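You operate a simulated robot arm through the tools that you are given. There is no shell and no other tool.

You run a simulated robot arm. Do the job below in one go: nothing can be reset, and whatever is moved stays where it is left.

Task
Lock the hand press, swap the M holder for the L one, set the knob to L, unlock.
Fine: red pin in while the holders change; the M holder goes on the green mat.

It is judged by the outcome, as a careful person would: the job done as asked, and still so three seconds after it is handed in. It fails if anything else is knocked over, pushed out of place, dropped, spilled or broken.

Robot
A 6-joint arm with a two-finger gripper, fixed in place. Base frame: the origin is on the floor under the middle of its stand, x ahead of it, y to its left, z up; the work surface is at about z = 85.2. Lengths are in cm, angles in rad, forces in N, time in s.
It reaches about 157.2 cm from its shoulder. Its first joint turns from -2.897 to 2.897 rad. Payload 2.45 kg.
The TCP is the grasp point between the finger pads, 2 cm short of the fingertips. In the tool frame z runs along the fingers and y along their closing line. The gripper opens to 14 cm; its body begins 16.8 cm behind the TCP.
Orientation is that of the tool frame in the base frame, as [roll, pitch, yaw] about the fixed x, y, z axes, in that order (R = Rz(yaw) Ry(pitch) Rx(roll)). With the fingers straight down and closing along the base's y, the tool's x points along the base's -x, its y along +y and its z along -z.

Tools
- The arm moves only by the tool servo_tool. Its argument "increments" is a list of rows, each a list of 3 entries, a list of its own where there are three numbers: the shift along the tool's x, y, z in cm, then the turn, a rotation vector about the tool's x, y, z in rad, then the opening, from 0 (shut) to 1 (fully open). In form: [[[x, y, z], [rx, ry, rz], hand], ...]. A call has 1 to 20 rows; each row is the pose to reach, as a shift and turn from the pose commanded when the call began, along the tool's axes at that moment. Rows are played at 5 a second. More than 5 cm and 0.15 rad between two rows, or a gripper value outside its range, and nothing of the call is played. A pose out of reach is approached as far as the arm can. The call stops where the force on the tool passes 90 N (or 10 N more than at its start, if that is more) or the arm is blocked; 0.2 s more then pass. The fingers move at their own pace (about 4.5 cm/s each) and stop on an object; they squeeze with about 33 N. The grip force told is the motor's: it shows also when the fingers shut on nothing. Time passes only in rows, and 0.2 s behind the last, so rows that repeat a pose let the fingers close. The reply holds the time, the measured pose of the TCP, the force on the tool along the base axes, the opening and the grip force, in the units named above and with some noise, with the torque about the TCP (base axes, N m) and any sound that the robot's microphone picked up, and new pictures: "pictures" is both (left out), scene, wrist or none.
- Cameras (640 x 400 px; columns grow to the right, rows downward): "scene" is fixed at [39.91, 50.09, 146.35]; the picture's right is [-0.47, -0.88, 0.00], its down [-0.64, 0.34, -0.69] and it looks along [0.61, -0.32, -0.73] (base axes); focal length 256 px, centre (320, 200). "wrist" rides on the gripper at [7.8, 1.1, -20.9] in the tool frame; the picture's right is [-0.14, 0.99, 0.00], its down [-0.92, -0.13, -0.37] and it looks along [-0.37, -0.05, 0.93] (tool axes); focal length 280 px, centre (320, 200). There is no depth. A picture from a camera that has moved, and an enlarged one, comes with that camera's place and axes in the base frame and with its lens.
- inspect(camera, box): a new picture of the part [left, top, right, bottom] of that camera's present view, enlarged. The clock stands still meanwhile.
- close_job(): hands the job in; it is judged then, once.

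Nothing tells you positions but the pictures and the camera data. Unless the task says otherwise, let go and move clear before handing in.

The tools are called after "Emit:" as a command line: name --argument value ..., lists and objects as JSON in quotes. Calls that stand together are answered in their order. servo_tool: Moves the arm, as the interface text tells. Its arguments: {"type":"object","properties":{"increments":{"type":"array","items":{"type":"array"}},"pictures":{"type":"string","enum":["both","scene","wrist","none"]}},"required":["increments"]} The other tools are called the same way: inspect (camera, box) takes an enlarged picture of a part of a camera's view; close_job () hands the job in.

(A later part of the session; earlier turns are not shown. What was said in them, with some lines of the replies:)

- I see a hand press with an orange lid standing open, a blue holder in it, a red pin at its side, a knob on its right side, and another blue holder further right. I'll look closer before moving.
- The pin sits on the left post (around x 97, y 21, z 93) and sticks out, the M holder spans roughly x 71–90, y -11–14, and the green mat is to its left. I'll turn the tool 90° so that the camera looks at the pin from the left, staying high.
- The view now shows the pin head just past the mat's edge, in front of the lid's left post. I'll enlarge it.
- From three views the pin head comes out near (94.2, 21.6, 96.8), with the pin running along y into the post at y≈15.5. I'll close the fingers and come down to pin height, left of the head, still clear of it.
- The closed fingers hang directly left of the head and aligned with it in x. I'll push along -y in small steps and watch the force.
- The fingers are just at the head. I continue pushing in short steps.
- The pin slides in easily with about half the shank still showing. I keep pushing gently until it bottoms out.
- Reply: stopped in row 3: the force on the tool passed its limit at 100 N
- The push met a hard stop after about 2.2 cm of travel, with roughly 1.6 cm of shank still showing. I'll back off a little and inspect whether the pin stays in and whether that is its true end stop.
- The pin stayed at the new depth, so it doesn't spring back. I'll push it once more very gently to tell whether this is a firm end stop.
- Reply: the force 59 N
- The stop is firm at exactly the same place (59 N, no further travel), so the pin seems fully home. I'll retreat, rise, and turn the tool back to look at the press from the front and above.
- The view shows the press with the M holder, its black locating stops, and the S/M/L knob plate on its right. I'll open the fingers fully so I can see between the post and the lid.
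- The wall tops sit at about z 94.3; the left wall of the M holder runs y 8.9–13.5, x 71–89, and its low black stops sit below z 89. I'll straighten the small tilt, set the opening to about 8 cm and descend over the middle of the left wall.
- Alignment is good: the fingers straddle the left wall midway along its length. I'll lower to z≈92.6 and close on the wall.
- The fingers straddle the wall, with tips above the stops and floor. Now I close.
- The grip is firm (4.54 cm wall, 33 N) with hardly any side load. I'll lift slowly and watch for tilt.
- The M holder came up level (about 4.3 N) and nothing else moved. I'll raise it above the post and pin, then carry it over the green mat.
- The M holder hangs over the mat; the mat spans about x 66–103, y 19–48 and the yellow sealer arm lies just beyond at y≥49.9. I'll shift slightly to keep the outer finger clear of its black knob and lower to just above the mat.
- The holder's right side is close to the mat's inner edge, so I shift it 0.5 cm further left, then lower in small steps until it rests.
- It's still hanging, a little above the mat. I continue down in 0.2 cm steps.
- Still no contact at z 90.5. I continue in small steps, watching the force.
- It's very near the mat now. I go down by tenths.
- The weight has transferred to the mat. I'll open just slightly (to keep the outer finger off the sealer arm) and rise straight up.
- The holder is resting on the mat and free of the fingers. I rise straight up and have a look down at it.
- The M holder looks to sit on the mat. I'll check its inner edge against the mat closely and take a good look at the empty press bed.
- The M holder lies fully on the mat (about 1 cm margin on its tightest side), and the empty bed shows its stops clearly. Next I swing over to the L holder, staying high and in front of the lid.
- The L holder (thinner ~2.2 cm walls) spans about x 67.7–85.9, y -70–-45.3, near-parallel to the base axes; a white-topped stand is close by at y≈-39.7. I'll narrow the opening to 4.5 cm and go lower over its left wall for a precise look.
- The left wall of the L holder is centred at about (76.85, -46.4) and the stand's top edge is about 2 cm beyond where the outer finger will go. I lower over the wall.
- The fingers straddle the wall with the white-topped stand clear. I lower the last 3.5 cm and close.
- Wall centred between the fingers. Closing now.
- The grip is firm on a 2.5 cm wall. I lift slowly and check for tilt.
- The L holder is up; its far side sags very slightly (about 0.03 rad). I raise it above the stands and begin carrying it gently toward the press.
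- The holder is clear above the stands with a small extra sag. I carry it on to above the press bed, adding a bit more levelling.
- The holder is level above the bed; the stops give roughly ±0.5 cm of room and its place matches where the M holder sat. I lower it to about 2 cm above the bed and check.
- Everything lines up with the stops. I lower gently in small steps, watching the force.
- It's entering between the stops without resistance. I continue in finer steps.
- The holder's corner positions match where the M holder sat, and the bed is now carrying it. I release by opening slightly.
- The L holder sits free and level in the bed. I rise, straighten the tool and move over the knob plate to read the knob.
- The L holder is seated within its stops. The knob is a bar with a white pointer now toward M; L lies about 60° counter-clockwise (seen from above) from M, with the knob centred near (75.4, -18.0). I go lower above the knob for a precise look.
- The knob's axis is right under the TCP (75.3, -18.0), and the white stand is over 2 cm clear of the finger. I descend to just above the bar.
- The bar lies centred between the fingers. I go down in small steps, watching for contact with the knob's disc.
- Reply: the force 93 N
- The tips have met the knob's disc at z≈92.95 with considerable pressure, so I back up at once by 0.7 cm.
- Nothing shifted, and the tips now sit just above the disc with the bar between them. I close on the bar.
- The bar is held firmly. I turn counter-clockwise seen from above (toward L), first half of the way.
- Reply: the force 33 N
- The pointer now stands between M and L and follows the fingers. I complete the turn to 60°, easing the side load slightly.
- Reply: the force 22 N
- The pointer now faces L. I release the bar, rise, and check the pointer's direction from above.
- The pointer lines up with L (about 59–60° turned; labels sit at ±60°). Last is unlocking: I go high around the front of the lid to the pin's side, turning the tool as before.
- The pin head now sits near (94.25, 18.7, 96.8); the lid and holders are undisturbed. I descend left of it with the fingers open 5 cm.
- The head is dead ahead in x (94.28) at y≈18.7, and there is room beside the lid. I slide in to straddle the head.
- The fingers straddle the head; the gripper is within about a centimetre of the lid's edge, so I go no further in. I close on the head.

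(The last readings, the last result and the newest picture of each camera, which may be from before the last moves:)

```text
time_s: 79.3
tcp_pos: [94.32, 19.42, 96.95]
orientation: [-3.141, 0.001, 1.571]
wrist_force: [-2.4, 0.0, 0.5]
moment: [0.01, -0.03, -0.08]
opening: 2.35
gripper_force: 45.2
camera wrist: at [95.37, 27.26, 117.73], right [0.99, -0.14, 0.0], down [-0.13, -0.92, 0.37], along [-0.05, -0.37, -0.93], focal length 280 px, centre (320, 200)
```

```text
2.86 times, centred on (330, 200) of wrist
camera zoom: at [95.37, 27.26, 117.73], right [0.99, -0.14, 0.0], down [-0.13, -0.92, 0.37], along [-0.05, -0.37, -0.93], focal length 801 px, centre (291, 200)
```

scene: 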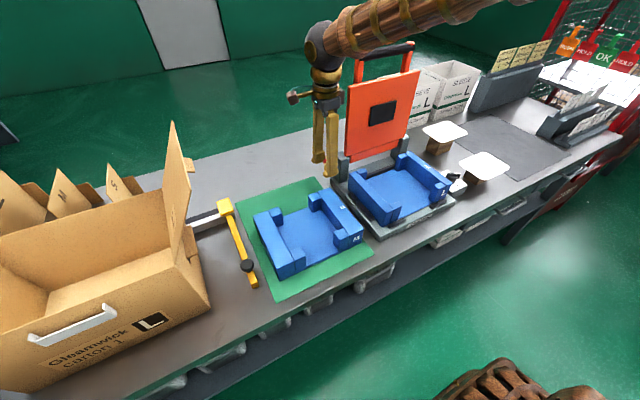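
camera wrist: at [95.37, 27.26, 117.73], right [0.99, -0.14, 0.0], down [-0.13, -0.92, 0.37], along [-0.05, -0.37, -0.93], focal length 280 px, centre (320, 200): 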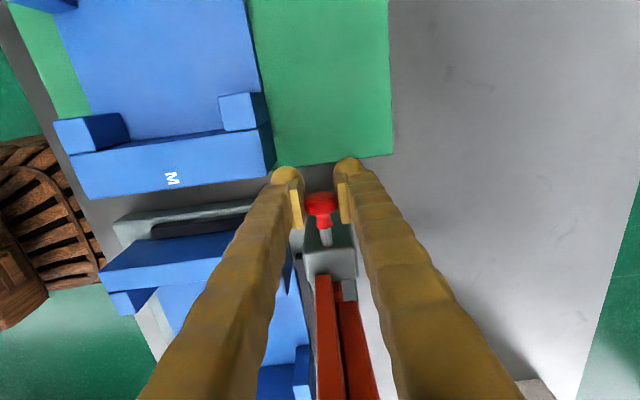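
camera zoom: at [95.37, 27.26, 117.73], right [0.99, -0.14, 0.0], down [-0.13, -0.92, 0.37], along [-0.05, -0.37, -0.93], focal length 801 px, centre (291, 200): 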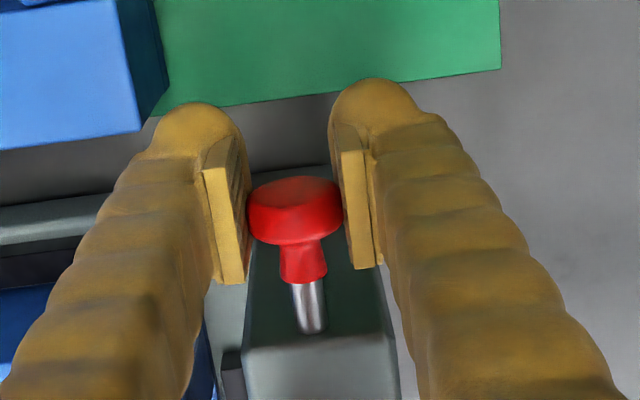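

The head is held (2.35 cm). I pull the pin outward (+y) in small steps, watching the force.

Emit:
servo_tool --increments '[[[0.3, 0, 0], [0, 0, 0], 0], [[0.7, 0, 0], [0, 0, 0], 0], [[1.2, 0, 0], [0, 0, 0], 0], [[1.7, 0, 0], [0, 0, 0], 0], [[2.2, 0, 0], [0, 0, 0], 0]]'

Emit:
inspect --camera "wrist" --box '[240, 130, 420, 270]'

Emit:
inspect --camera "scene" --box '[305, 130, 395, 190]'

```text
time_s: 80.5
tcp_pos: [94.22, 21.67, 96.83]
orientation: [3.14, -0.001, 1.569]
wrist_force: [13.9, -0.2, -2.4]
moment: [-0.02, -0.03, 0.15]
opening: 2.36
gripper_force: 45.7
camera wrist: at [95.33, 29.48, 117.73], right [0.99, -0.14, 0.0], down [-0.13, -0.92, 0.37], along [-0.05, -0.37, -0.93], focal length 280 px, centre (320, 200)
```

scene: 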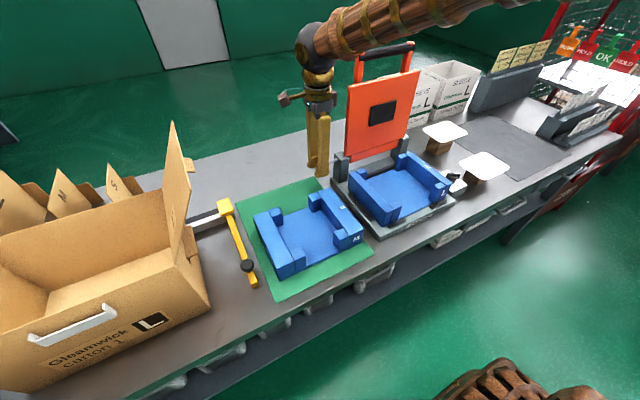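
wrist: 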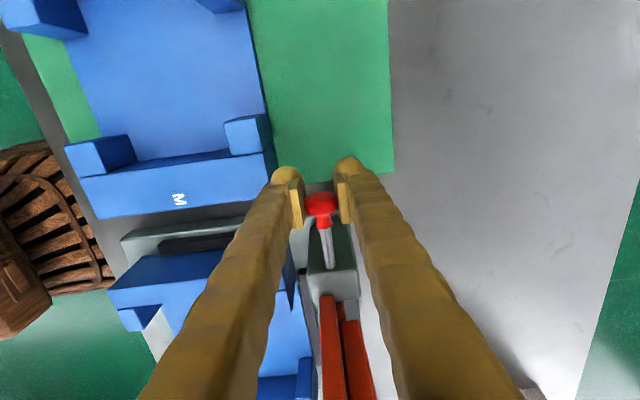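

```text
2.86 times, centred on (330, 200) of wrist
camera zoom: at [95.33, 29.48, 117.73], right [0.99, -0.14, 0.0], down [-0.13, -0.92, 0.37], along [-0.05, -0.37, -0.93], focal length 801 px, centre (291, 200)
```

zoom: 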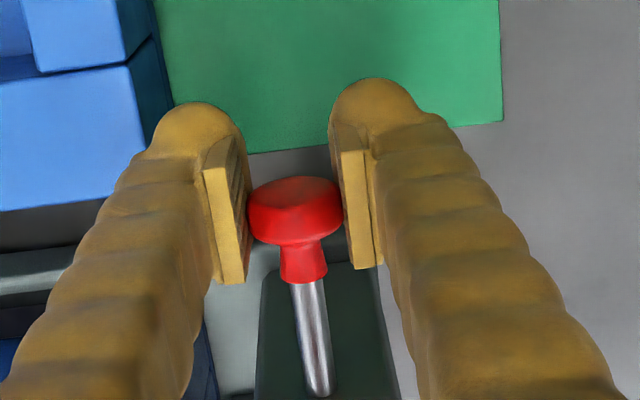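

```text
6.67 times, centred on (350, 160) of scene
camera zoom: at [39.91, 50.09, 146.35], right [-0.47, -0.88, 0.0], down [-0.64, 0.34, -0.69], along [0.61, -0.32, -0.73], focal length 1709 px, centre (120, 467)
```

zoom: 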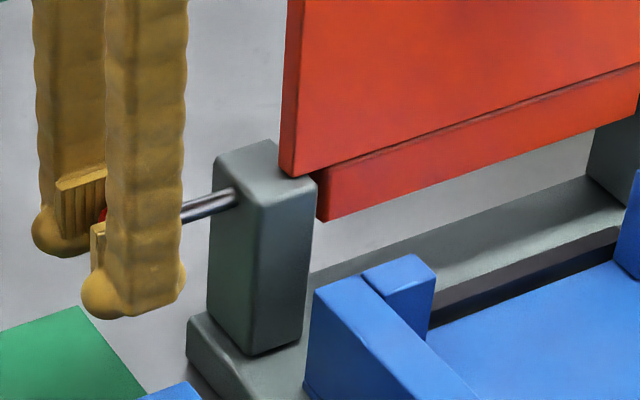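

The pin comes out smoothly, 2.2 cm so far. I continue in finer steps to its original fully-out position (about 3 cm of travel).

Emit:
servo_tool --increments '[[[0.2, 0.05, 0], [0, 0, 0], 0], [[0.4, 0.1, 0], [0, 0, 0], 0], [[0.6, 0.1, 0], [0, 0, 0], 0], [[0.75, 0.1, 0], [0, 0, 0], 0]]' --pictures "none"

Emit:
inspect --camera "wrist" --box '[240, 130, 420, 270]'

Emit:
inspect --camera "scene" --box '[305, 130, 395, 190]'

```text
time_s: 81.5
tcp_pos: [94.3, 22.46, 96.87]
orientation: [-3.14, 0.001, 1.569]
wrist_force: [7.3, -0.6, -1.1]
moment: [0.03, 0.0, 0.08]
opening: 2.37
gripper_force: 45.2
```

```text
2.86 times, centred on (330, 200) of wrist
camera zoom: at [95.36, 30.12, 117.73], right [0.99, -0.14, 0.0], down [-0.13, -0.92, 0.37], along [-0.05, -0.37, -0.93], focal length 801 px, centre (291, 200)
```

zoom: 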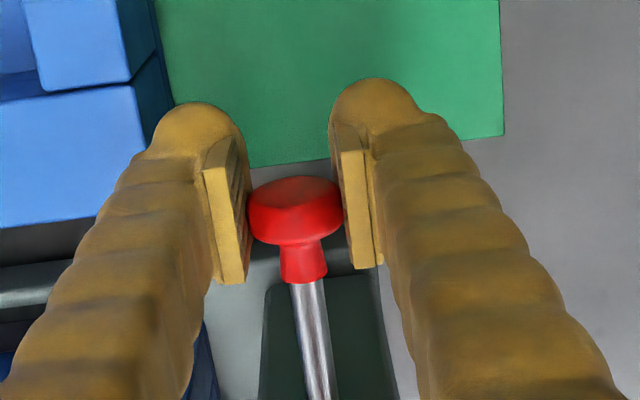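

```text
6.67 times, centred on (350, 160) of scene
camera zoom: at [39.91, 50.09, 146.35], right [-0.47, -0.88, 0.0], down [-0.64, 0.34, -0.69], along [0.61, -0.32, -0.73], focal length 1709 px, centre (120, 467)
```

zoom: 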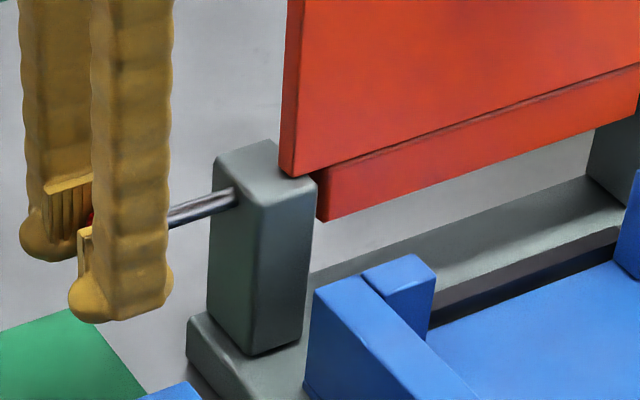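

Emit:
servo_tool --increments '[[[0.1, 0, 0], [0, 0, 0], 0], [[0.2, 0, 0], [0, 0, 0], 0]]' --pictures "none"

```text
time_s: 82.1
tcp_pos: [94.28, 22.4, 96.78]
orientation: [-3.14, 0.001, 1.569]
wrist_force: [-8.3, -15.1, 0.6]
moment: [0.15, 0.06, -0.1]
opening: 2.37
gripper_force: 45.5
```

The pin has met its outer stop (15 N), so it's fully out. I open and back away to the left, then rise.

Emit:
servo_tool --increments '[[[-0.1, 0, 0], [0, 0, 0], 0.2], [[-0.1, 0, 0], [0, 0, 0], 0.36], [[-0.1, 0, 0], [0, 0, 0], 0.36], [[0, 0, 0], [0, 0, 0], 0.36], [[1.5, 0, 0], [0, 0, 0], 0.36], [[3.5, 0, 0], [0, 0, 0], 0.36], [[6, 0, 0], [0, 0, 0], 0.36]]'

Emit:
inspect --camera "scene" --box '[305, 130, 395, 190]'

Emit:
inspect --camera "wrist" --box '[220, 150, 420, 310]'

```text
time_s: 83.7
tcp_pos: [94.3, 28.56, 96.76]
orientation: [3.14, 0.002, 1.571]
wrist_force: [0.6, 0.4, -0.3]
moment: [0.0, -0.01, -0.01]
opening: 5.06
gripper_force: 0.0
camera wrist: at [95.39, 36.34, 117.62], right [0.99, -0.14, 0.0], down [-0.13, -0.92, 0.37], along [-0.05, -0.37, -0.93], focal length 280 px, centre (320, 200)
```

scene: 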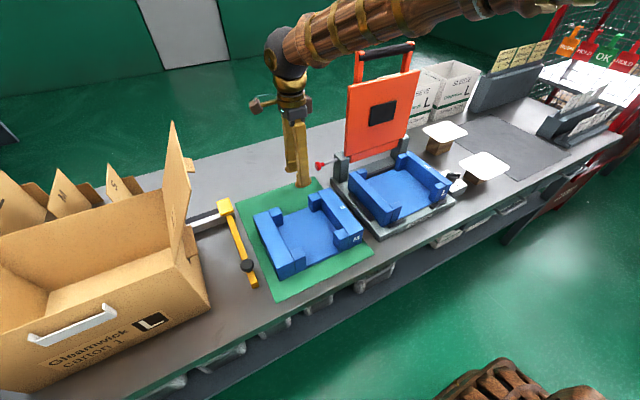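
wrist: 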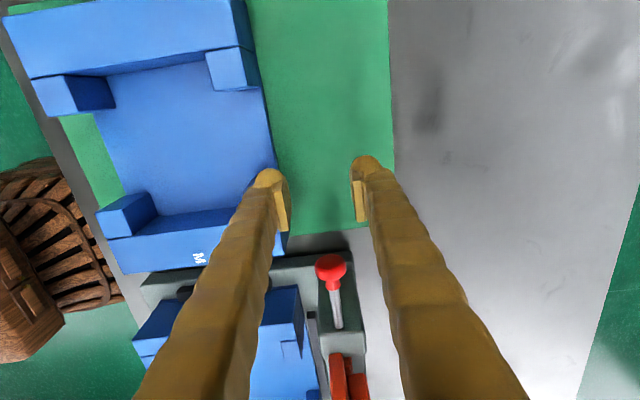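

```text
6.67 times, centred on (350, 160) of scene
camera zoom: at [39.91, 50.09, 146.35], right [-0.47, -0.88, 0.0], down [-0.64, 0.34, -0.69], along [0.61, -0.32, -0.73], focal length 1709 px, centre (120, 467)
```

zoom: 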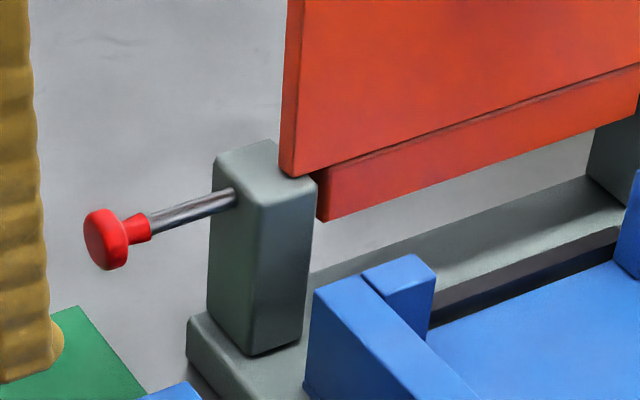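

```text
2.50 times, centred on (320, 230) of wrist
camera zoom: at [95.39, 36.34, 117.62], right [0.99, -0.14, 0.0], down [-0.13, -0.92, 0.37], along [-0.05, -0.37, -0.93], focal length 701 px, centre (320, 125)
```

zoom: 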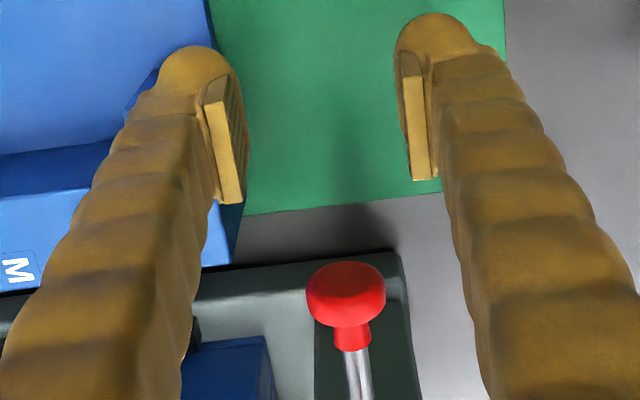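

The pin is exactly back at its original out position and the lid is unmoved. I rise straight up and move clear, then check the whole scene.

Emit:
servo_tool --increments '[[[0.5, 0, -3], [0, 0, 0], 0.36], [[1, 0, -7], [0, 0, 0], 0.36], [[1, 0, -11], [0, 0, 0], 0.36], [[1, 0, -15], [0, 0, 0], 0.36], [[1, 0, -19], [0, 0, 0], 0.36], [[1, -2, -22], [0, 0, -0.13], 0.36], [[1, -5, -24], [0, 0, -0.26], 0.36], [[1, -8, -25], [0, 0, -0.39], 0.36], [[1, -11, -25], [0, 0, -0.53], 0.36], [[1, -14, -25], [0, 0, -0.66], 0.36], [[0, -17, -25], [0, 0, -0.79], 0.36], [[-1, -19, -25], [0, 0, -0.92], 0.36], [[-3, -21, -25], [0, 0, -1.05], 0.36], [[-5, -23, -25], [0, 0, -1.18], 0.36], [[-7, -25, -25], [0, 0, -1.31], 0.36], [[-9, -26, -25], [0, 0, -1.44], 0.36], [[-10, -26, -25], [0, 0, -1.5708], 0.36]]'

Emit:
inspect --camera "scene" --box '[300, 110, 500, 240]'

Emit:
inspect --camera "scene" --box '[200, 150, 400, 310]'

Emit:
inspect --camera "scene" --box '[400, 40, 600, 200]'

Emit:
inspect --camera "wrist" --box '[60, 30, 400, 250]'

```text
time_s: 87.3
tcp_pos: [68.37, 18.58, 122.15]
orientation: [3.141, 0.0, -3.14]
wrist_force: [0.1, 0.6, -0.2]
moment: [0.01, 0.04, 0.01]
opening: 5.03
gripper_force: 0.1
camera wrist: at [60.45, 19.58, 142.91], right [0.14, 0.99, 0.0], down [0.92, -0.13, 0.37], along [0.37, -0.05, -0.93], focal length 280 px, centre (320, 200)
```

scene: 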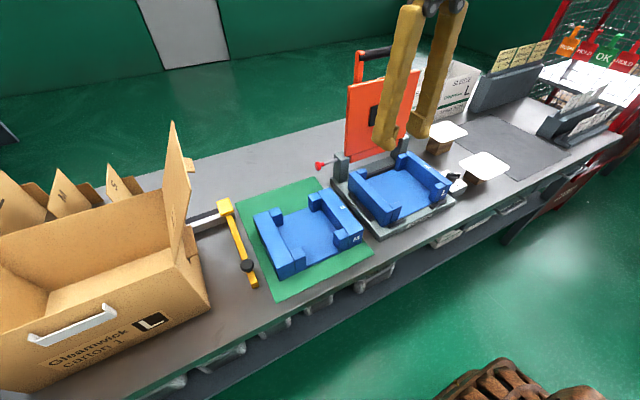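
wrist: 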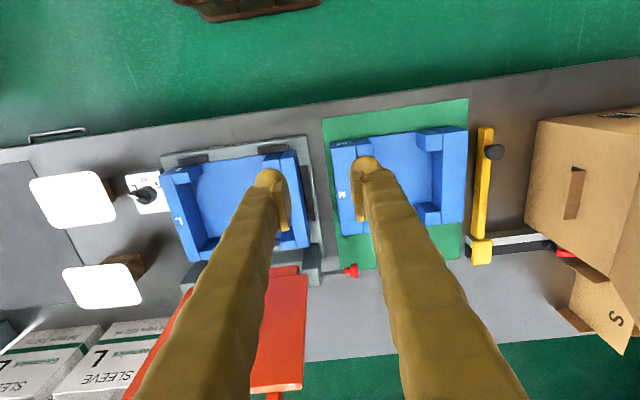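

```text
3.08 times, centred on (400, 175) of scene
camera zoom: at [39.91, 50.09, 146.35], right [-0.47, -0.88, 0.0], down [-0.64, 0.34, -0.69], along [0.61, -0.32, -0.73], focal length 789 px, centre (74, 277)
```

zoom: 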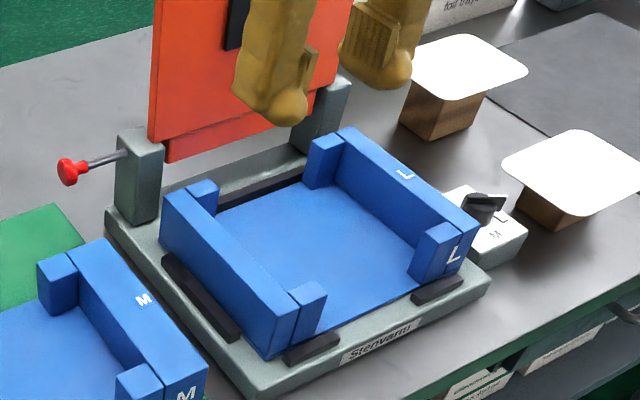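

```text
2.50 times, centred on (300, 230) of scene
camera zoom: at [39.91, 50.09, 146.35], right [-0.47, -0.88, 0.0], down [-0.64, 0.34, -0.69], along [0.61, -0.32, -0.73], focal length 641 px, centre (370, 125)
```

zoom: 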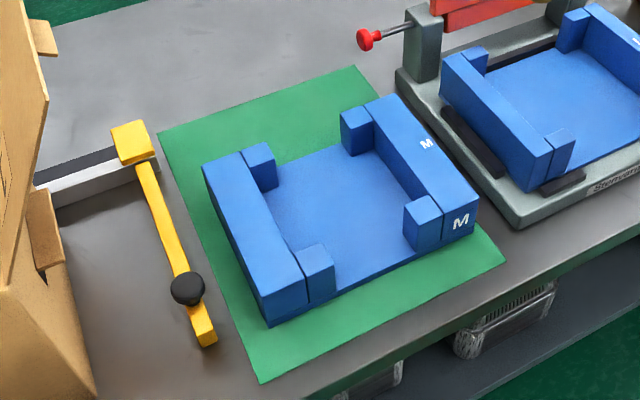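

```text
2.50 times, centred on (500, 120) of scene
camera zoom: at [39.91, 50.09, 146.35], right [-0.47, -0.88, 0.0], down [-0.64, 0.34, -0.69], along [0.61, -0.32, -0.73], focal length 641 px, centre (-130, 400)
```

zoom: 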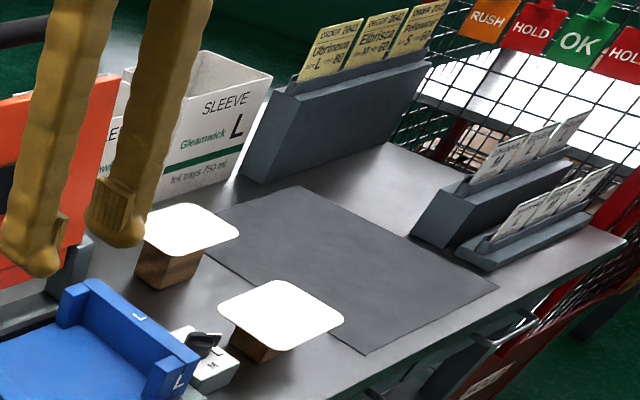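

```text
1.82 times, centred on (230, 140) of wrist
camera zoom: at [60.45, 19.58, 142.91], right [0.14, 0.99, 0.0], down [0.92, -0.13, 0.37], along [0.37, -0.05, -0.93], focal length 510 px, centre (484, 309)
```

zoom: 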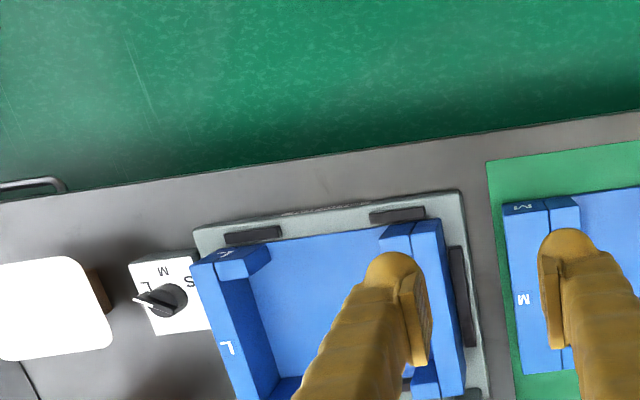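

Final check: the L holder is seated in the press, the M holder lies fully on the green mat, and the knob points to L. The red pin is back out, the lid is standing as before, nothing else has moved, and the arm is clear. I hand the job in.

Emit:
close_job

```text
The job is handed in.
```

The job is done and handed in. The L holder is in the press, the M holder is on the green mat, the knob points to L, and the press is unlocked again.

- **Lock:** I pushed the red pin in until it met a firm stop, and it stayed in throughout the holder change. I couldn't see inside the post, so I took that stop as fully locked.
- **Holders:** The M holder sits fully on the mat, about 1 cm inside its nearest edge. The L holder rests level between the press stops, where the M holder had been.
- **Knob:** I turned it about 60° from M, and seen from above the pointer lines up with L. While lowering onto the knob, the fingertips pressed on it with about 85 N before I backed off. I saw no damage or movement from that.
- **Unlock:** I pulled the pin out to its outer stop, which is where it was at the start.

The lid is still standing open as it was, nothing else was moved or knocked over, and the arm is clear.
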